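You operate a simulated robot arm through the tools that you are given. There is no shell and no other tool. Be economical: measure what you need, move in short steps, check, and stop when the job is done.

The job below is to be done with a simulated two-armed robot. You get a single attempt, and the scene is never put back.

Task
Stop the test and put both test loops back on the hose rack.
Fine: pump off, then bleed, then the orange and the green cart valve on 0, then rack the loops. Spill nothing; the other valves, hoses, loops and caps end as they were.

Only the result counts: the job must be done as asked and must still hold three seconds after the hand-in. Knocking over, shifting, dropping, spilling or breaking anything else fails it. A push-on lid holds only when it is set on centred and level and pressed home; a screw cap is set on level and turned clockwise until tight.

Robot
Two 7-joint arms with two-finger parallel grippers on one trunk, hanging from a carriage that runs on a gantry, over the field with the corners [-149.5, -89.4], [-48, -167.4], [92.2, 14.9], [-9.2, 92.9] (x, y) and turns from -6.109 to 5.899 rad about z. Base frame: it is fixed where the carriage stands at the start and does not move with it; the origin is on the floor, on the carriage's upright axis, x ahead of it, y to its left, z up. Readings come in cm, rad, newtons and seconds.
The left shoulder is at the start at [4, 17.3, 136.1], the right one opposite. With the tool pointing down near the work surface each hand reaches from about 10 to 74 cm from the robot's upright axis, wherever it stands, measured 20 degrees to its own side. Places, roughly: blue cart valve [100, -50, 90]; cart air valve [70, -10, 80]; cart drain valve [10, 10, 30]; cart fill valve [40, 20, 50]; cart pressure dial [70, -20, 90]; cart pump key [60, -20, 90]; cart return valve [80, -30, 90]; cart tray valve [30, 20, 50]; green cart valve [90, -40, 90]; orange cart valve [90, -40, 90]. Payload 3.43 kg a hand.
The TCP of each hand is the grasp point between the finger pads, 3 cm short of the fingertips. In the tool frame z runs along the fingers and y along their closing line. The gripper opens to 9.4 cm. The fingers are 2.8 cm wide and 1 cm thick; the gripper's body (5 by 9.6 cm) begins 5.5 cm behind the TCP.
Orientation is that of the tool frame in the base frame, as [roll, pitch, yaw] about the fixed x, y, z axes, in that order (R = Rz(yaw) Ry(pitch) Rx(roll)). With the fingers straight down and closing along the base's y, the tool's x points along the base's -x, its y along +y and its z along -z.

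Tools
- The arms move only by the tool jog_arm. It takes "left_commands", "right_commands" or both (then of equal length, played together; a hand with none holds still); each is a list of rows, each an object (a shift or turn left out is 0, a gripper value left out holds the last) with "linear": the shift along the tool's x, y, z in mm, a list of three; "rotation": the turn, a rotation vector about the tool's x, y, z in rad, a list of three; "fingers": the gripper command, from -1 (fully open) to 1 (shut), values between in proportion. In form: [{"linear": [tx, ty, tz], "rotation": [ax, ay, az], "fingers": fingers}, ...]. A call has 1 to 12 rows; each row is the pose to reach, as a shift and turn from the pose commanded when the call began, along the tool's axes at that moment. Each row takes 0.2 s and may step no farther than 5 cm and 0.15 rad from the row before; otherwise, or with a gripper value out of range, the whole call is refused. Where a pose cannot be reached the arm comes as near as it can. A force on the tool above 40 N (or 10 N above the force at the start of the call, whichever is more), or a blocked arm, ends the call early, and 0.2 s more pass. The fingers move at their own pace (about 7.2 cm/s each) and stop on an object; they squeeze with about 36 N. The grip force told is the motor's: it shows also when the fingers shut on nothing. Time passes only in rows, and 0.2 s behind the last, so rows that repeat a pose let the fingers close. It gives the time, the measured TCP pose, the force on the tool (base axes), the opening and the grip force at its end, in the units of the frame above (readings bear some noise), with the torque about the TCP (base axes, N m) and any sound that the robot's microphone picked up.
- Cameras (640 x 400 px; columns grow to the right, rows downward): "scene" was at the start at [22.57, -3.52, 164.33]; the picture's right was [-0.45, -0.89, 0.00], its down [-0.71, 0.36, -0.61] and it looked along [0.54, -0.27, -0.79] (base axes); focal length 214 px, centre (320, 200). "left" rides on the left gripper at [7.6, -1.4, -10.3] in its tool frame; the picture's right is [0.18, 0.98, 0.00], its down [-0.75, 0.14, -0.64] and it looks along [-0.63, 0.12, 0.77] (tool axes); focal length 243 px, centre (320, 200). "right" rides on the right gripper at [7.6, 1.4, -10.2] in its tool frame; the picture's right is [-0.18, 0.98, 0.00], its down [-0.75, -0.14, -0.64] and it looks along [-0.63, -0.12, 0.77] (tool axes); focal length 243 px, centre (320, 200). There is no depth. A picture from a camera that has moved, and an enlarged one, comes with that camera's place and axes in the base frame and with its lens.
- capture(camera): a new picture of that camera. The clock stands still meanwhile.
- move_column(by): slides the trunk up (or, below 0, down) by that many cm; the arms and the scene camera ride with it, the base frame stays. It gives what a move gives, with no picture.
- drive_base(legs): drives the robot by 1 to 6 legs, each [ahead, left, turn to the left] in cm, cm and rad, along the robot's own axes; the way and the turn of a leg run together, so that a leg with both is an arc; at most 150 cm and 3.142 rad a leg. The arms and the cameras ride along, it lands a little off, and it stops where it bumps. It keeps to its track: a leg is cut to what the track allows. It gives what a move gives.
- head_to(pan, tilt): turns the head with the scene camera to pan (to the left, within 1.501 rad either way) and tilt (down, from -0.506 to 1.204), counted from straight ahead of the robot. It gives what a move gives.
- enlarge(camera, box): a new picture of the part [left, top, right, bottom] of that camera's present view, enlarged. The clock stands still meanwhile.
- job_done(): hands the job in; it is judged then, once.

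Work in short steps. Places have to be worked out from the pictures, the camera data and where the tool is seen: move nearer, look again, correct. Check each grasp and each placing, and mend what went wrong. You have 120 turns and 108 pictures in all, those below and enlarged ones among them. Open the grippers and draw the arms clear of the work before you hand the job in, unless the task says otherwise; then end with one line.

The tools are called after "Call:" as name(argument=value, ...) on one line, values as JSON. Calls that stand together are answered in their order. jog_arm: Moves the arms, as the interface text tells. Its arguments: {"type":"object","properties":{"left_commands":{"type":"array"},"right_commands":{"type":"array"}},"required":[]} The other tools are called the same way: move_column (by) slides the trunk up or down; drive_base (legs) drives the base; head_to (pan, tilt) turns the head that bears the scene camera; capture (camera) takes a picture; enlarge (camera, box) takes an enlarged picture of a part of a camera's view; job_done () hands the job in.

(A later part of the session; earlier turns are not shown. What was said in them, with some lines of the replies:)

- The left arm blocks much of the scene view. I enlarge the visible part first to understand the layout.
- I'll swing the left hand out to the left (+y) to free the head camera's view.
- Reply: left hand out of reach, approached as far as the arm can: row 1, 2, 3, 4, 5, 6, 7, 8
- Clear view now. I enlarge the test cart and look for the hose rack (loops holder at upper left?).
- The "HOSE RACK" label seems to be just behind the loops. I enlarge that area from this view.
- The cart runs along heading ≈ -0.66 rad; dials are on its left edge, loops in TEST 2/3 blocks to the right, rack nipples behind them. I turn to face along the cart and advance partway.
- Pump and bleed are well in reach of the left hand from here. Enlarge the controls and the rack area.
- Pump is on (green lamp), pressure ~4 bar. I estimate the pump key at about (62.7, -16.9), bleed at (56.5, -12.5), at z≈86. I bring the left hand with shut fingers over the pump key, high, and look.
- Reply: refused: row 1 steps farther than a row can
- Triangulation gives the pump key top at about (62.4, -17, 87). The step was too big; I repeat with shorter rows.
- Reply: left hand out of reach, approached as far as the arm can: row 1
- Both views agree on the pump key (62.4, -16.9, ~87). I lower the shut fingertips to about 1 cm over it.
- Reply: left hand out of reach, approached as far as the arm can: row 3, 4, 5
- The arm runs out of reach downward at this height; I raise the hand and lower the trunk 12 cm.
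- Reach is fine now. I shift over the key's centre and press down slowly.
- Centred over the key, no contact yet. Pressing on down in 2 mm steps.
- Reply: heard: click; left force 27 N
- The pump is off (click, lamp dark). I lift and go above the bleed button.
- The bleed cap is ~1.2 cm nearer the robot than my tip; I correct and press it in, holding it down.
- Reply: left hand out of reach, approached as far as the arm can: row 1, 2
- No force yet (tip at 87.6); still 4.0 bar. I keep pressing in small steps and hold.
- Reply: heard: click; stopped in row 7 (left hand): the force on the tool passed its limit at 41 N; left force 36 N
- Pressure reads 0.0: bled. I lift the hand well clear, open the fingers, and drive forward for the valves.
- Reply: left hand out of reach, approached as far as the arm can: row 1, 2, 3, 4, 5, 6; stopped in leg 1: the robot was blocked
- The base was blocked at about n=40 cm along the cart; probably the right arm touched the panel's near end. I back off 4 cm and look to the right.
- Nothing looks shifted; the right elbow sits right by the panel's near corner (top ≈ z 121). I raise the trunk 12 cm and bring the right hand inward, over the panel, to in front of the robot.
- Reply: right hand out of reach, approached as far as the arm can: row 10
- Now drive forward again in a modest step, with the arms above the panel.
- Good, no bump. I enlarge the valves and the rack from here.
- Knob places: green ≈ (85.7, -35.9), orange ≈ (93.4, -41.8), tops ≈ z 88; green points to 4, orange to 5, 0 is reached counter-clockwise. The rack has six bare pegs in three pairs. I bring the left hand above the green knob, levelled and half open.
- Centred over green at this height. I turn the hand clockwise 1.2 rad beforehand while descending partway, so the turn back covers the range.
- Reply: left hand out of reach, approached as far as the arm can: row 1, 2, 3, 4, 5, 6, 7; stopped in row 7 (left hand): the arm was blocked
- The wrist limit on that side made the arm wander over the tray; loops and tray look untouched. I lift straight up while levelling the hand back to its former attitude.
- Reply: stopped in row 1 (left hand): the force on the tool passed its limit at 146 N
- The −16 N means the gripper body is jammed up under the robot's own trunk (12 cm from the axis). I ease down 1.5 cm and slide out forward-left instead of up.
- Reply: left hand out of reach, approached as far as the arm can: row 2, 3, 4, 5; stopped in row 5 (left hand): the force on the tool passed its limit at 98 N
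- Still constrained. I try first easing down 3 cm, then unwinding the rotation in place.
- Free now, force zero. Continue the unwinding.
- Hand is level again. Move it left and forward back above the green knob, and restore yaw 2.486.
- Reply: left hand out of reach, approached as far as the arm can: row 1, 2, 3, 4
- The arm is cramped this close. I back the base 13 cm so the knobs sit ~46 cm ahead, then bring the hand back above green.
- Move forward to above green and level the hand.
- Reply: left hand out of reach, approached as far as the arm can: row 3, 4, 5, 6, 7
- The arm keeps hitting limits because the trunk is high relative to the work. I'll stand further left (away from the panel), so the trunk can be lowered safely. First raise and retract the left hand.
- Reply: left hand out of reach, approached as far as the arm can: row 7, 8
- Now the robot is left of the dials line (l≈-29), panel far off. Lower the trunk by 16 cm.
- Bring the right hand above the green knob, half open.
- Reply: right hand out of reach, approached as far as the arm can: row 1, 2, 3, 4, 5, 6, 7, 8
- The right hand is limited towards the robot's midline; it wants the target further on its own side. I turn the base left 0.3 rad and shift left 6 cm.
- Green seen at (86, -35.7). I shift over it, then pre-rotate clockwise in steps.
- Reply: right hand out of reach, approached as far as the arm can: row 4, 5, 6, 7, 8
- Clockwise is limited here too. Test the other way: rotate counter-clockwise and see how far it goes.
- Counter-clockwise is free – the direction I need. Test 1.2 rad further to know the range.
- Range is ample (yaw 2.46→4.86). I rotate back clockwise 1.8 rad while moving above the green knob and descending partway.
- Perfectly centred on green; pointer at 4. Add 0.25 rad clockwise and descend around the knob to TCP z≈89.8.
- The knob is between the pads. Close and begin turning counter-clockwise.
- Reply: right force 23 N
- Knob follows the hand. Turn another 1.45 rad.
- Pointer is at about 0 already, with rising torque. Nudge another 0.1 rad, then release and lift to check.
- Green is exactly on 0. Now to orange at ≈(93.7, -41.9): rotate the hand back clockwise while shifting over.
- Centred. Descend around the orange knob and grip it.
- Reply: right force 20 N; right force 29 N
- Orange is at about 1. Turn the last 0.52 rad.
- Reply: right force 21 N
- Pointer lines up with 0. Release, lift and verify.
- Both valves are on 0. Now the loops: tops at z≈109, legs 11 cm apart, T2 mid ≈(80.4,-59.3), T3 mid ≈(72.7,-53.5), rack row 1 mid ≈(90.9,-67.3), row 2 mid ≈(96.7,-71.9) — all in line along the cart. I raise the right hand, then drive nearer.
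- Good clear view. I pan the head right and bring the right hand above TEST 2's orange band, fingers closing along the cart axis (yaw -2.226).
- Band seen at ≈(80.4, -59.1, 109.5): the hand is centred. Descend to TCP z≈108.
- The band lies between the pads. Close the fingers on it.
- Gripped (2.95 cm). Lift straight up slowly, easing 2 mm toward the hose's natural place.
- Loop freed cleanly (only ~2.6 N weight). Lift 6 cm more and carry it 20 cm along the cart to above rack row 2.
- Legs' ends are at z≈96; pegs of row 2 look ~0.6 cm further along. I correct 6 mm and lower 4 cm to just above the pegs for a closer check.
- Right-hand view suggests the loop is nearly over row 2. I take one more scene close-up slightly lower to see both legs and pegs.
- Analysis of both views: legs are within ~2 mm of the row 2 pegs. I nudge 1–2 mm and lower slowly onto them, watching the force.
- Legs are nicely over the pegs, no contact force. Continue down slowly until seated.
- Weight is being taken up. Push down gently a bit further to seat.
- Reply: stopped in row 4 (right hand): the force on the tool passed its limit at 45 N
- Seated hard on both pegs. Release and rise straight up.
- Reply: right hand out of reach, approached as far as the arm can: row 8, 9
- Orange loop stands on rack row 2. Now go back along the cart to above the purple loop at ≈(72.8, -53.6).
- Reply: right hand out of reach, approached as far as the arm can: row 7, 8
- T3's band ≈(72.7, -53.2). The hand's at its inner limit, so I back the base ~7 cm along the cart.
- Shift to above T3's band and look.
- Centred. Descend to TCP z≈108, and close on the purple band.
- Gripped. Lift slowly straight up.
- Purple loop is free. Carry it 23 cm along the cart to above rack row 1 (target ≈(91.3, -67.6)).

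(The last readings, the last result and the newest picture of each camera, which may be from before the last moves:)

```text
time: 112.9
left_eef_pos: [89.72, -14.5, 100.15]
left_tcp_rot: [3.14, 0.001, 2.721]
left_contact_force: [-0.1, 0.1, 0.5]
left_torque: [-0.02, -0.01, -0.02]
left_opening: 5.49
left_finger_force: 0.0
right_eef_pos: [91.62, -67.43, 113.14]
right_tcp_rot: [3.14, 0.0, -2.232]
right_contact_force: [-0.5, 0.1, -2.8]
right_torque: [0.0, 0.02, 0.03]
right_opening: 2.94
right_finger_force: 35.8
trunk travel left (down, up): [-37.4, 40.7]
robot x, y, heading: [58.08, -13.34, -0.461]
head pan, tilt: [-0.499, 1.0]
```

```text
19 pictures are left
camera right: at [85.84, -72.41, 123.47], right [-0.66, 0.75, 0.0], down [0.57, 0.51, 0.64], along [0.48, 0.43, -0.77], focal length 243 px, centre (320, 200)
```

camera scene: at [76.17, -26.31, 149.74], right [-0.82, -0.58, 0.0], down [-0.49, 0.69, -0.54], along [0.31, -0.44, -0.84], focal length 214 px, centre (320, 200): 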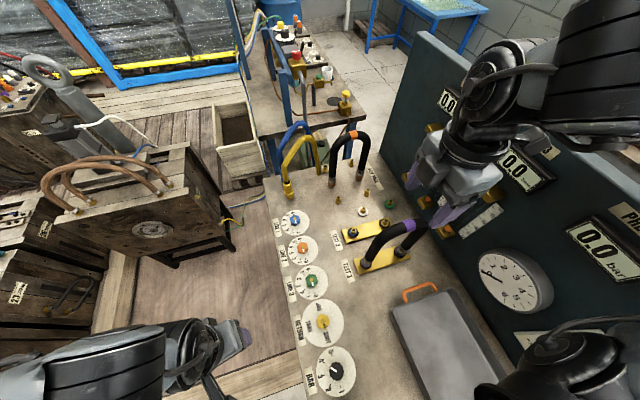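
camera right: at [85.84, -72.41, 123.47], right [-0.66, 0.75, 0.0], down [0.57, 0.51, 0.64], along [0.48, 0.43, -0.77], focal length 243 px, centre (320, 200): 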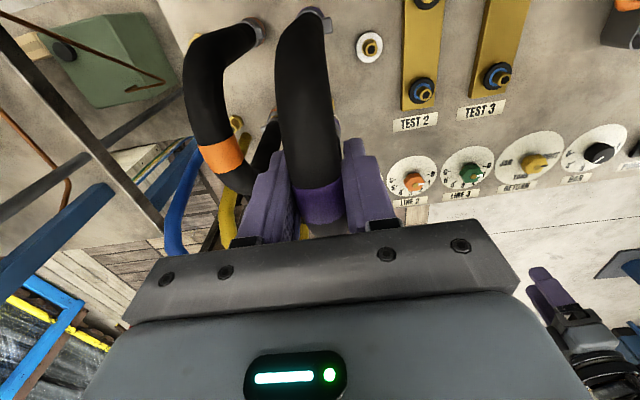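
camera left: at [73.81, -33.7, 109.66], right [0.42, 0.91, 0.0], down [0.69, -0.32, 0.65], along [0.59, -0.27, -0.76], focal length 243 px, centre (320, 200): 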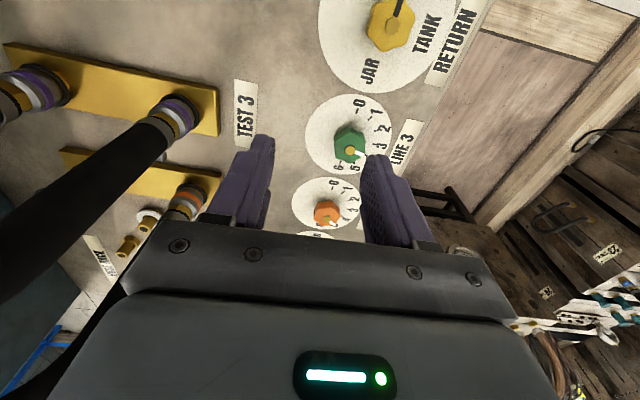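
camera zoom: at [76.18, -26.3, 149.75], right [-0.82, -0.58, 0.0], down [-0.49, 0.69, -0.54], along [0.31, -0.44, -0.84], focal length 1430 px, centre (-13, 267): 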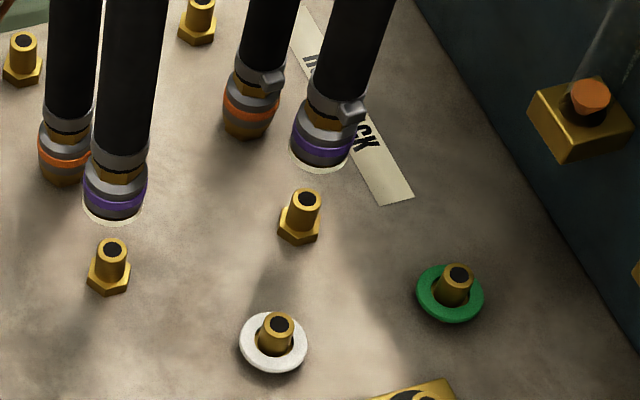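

Offsets match a purely vertical drop onto the row 1 pegs within ~2 mm. Lower slowly.

Call:
jog_arm(right_commands=[{"linear": [0, 0, 12]}, {"linear": [0, 0, 22]}, {"linear": [0, 0, 30]}, {"linear": [0, 0, 35]}, {"linear": [0, 0, 39]}, {"linear": [0, 0, 43]}, {"linear": [0, 0, 43]}])

Call:
enlarge(camera="scene", box=[330, 160, 410, 220])

```text
time: 114.5
left_eef_pos: [89.5, -14.54, 100.18]
left_tcp_rot: [3.139, 0.003, 2.722]
left_contact_force: [0.4, 0.0, 0.5]
left_torque: [0.02, 0.02, -0.02]
left_opening: 5.49
left_finger_force: 0.1
right_eef_pos: [91.63, -67.48, 108.87]
right_tcp_rot: [-3.141, -0.001, -2.231]
right_contact_force: [1.2, 0.0, -1.8]
right_torque: [0.03, -0.03, 0.02]
right_opening: 2.97
right_finger_force: 36.4
trunk travel left (down, up): [-37.4, 40.7]
robot x, y, heading: [57.94, -13.75, -0.454]
head pan, tilt: [-0.499, 1.0]
```

```text
6.67 times, centred on (370, 190) of scene
camera zoom: at [76.18, -26.3, 149.74], right [-0.82, -0.58, 0.0], down [-0.49, 0.69, -0.54], along [0.31, -0.44, -0.84], focal length 1430 px, centre (-13, 267)
```

zoom: 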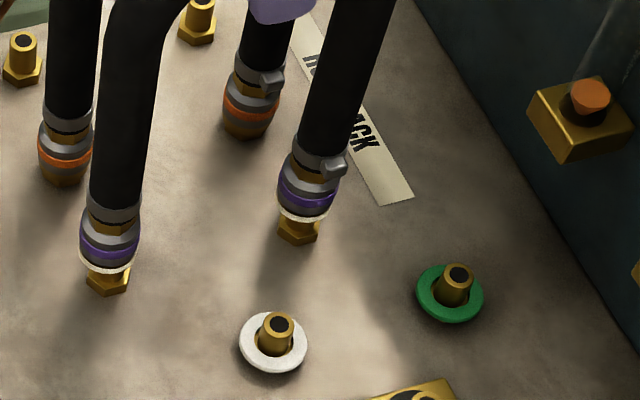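

Well over the pegs. Continue down gently until it seats.

Call:
jog_arm(right_commands=[{"linear": [0, 0, 4]}, {"linear": [0, 0, 8]}, {"linear": [0, 0, 12]}, {"linear": [0, 0, 15]}, {"linear": [0, 0, 18]}, {"linear": [0, 0, 20]}, {"linear": [0, 0, 22]}, {"linear": [0, 0, 24]}, {"linear": [0, 0, 26]}])

Call:
enlarge(camera="scene", box=[330, 160, 410, 220])

```text
time: 116.2
left_eef_pos: [89.42, -14.62, 100.2]
left_tcp_rot: [3.14, 0.0, 2.718]
left_contact_force: [0.0, -0.4, 0.1]
left_torque: [-0.01, 0.0, -0.01]
left_opening: 5.5
left_finger_force: 0.1
right_eef_pos: [91.3, -67.52, 106.78]
right_tcp_rot: [3.141, -0.001, -2.234]
right_contact_force: [-10.7, 1.0, 12.8]
right_torque: [-0.26, 0.46, 0.43]
right_opening: 2.95
right_finger_force: 36.2
trunk travel left (down, up): [-37.4, 40.7]
robot x, y, heading: [57.75, -13.35, -0.456]
head pan, tilt: [-0.499, 1.0]
stopped in row 8 (right hand): the force on the tool passed its limit at 45 N (the readings are from after the stop); the commanded pose is now the measured one
```

```text
6.67 times, centred on (370, 190) of scene
camera zoom: at [76.05, -26.37, 149.73], right [-0.82, -0.58, 0.0], down [-0.49, 0.69, -0.54], along [0.31, -0.44, -0.84], focal length 1430 px, centre (-13, 267)
```

zoom: 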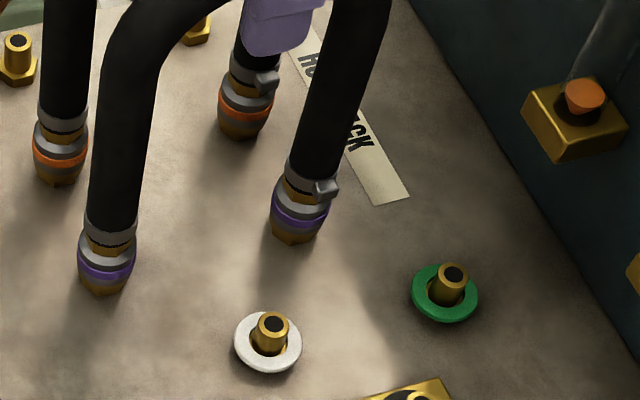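

Seated on both pegs. Release modestly and rise straight up 10 cm.

Call:
jog_arm(right_commands=[{"linear": [0, 0, -1], "fingers": 0.2}, {"linear": [0, 0, -1], "fingers": -0.1}, {"linear": [0, 0, -1], "fingers": -0.17}, {"linear": [0, 0, -1]}, {"linear": [0, 0, -30]}, {"linear": [0, 0, -65]}, {"linear": [0, 0, -100]}, {"linear": [0, 0, -115]}, {"linear": [0, 0, -115]}])

Call:
capture(camera="scene")

```text
time: 118.2
left_eef_pos: [89.58, -14.48, 100.09]
left_tcp_rot: [3.14, 0.003, 2.717]
left_contact_force: [0.0, 0.6, -0.2]
left_torque: [0.0, 0.05, 0.01]
left_opening: 5.49
left_finger_force: 0.0
right_eef_pos: [91.23, -67.5, 117.89]
right_tcp_rot: [-3.136, 0.004, -2.231]
right_contact_force: [0.4, -0.7, -0.4]
right_torque: [0.0, 0.01, 0.04]
right_opening: 5.5
right_finger_force: 0.0
trunk travel left (down, up): [-37.4, 40.7]
robot x, y, heading: [57.71, -13.49, -0.451]
head pan, tilt: [-0.499, 1.0]
```

```text
16 pictures are left
camera scene: at [76.15, -26.32, 149.75], right [-0.82, -0.58, 0.0], down [-0.49, 0.69, -0.54], along [0.31, -0.44, -0.84], focal length 214 px, centre (320, 200)
```

scene: 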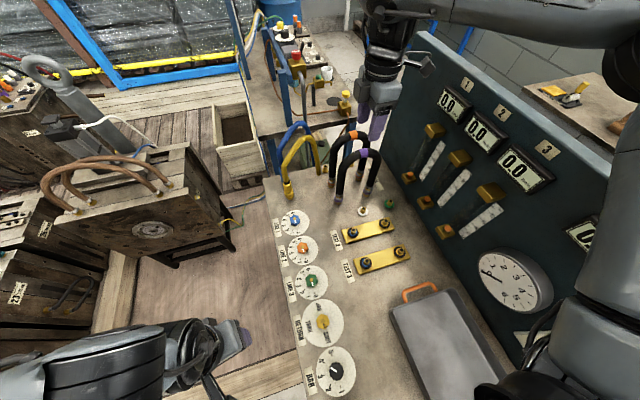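

Both loops stand on the rack. I raise the trunk, open both grippers, and back the robot away from the cart.

Call:
move_column(by=14)

Call:
drive_base(legs=[[0, 14, 0], [-20, 0, 0]])

Call:
jog_arm(left_commands=[{"fingers": -1}, {"fingers": -1}, {"fingers": -1}], right_commands=[{"fingers": -1}, {"fingers": -1}, {"fingers": -1}])

Call:
capture(camera="scene")

```text
time: 119.9
left_eef_pos: [89.62, -14.54, 114.24]
left_tcp_rot: [3.139, 0.0, 2.72]
left_contact_force: [0.0, 0.7, 0.1]
left_torque: [-0.01, -0.01, -0.02]
left_opening: 5.48
left_finger_force: 0.0
right_eef_pos: [91.28, -67.54, 131.86]
right_tcp_rot: [-3.136, 0.004, -2.231]
right_contact_force: [-0.5, 0.0, -0.3]
right_torque: [0.0, 0.02, 0.03]
right_opening: 5.5
right_finger_force: 0.0
trunk travel left (down, up): [-51.4, 26.7]
robot x, y, heading: [57.82, -13.61, -0.454]
head pan, tilt: [-0.499, 1.0]
```

```text
time: 122.4
left_eef_pos: [77.92, 6.92, 114.19]
left_tcp_rot: [3.14, 0.001, 2.721]
left_contact_force: [0.4, -0.6, 0.8]
left_torque: [0.0, 0.01, -0.01]
left_opening: 5.5
left_finger_force: 0.0
right_eef_pos: [79.78, -45.88, 131.83]
right_tcp_rot: [-3.136, 0.003, -2.231]
right_contact_force: [0.0, -1.2, -0.1]
right_torque: [-0.01, 0.02, 0.0]
right_opening: 5.48
right_finger_force: 0.1
trunk travel left (down, up): [-51.4, 26.7]
robot x, y, heading: [46.12, 8.17, -0.453]
head pan, tilt: [-0.499, 1.0]
```

```text
time: 123.2
left_eef_pos: [78.01, 6.95, 114.15]
left_tcp_rot: [3.141, 0.003, 2.721]
left_contact_force: [0.2, 0.0, -0.2]
left_torque: [0.01, 0.0, -0.03]
left_opening: 9.42
left_finger_force: 0.1
right_eef_pos: [79.84, -45.92, 131.88]
right_tcp_rot: [-3.134, 0.004, -2.23]
right_contact_force: [0.2, -0.5, 0.4]
right_torque: [-0.04, 0.01, 0.01]
right_opening: 9.38
right_finger_force: 0.0
trunk travel left (down, up): [-51.4, 26.7]
robot x, y, heading: [46.15, 8.24, -0.452]
head pan, tilt: [-0.499, 1.0]
```

```text
15 pictures are left
camera scene: at [64.62, -4.86, 163.75], right [-0.82, -0.58, 0.0], down [-0.49, 0.69, -0.54], along [0.31, -0.44, -0.84], focal length 214 px, centre (320, 200)
```

scene: 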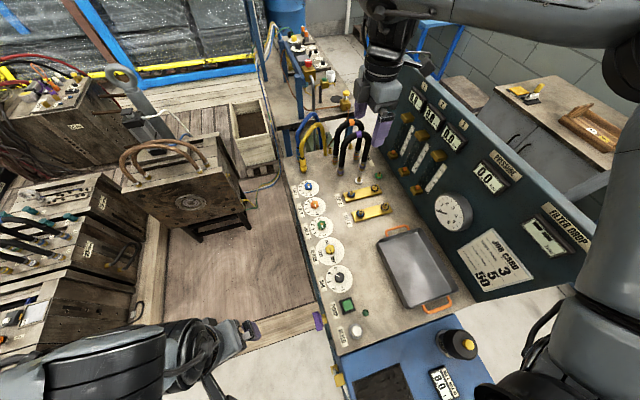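

One last close check of controls and loops.

Call:
enlarge(camera="scene", box=[280, 100, 420, 230])

Call:
enlarge(camera="scene", box=[290, 170, 480, 350])

```text
3.08 times, centred on (350, 165) of scene
camera zoom: at [64.62, -4.86, 163.75], right [-0.82, -0.58, 0.0], down [-0.49, 0.69, -0.54], along [0.31, -0.44, -0.84], focal length 660 px, centre (228, 308)
```

zoom: 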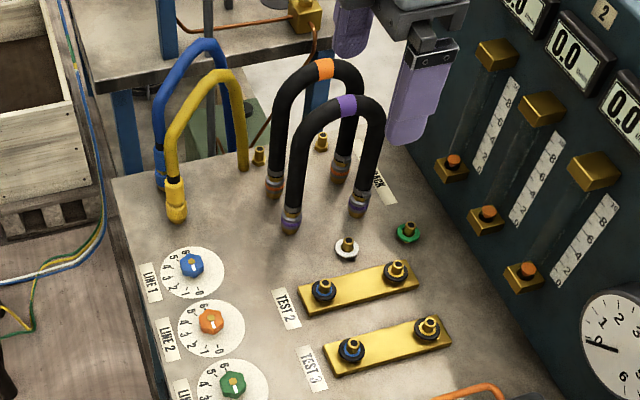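

```text
2.22 times, centred on (385, 260) of scene
camera zoom: at [64.62, -4.86, 163.75], right [-0.82, -0.58, 0.0], down [-0.49, 0.69, -0.54], along [0.31, -0.44, -0.84], focal length 477 px, centre (176, 67)
```

zoom: 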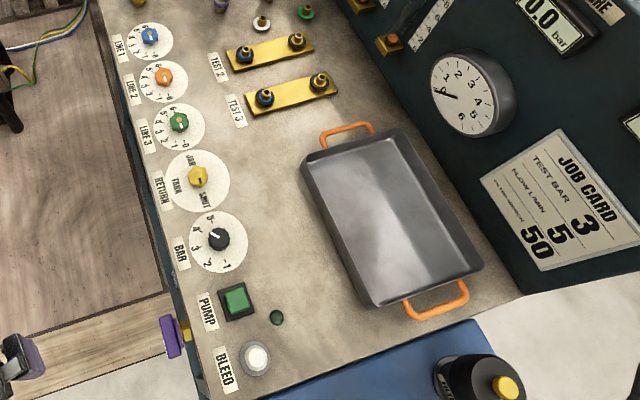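

Everything matches: pump off, 0.0 bar, orange and green on 0, both loops racked, the rest unchanged, and the arms are clear. Handing in.

Call:
job_done()

```text
The job is handed in.
```

The pump is off, the pressure is bled to 0.0 bar, the orange and green cart valves are on 0, and both test loops are seated on the hose rack. I saw no spills in the pictures, and everything else looked as it was.
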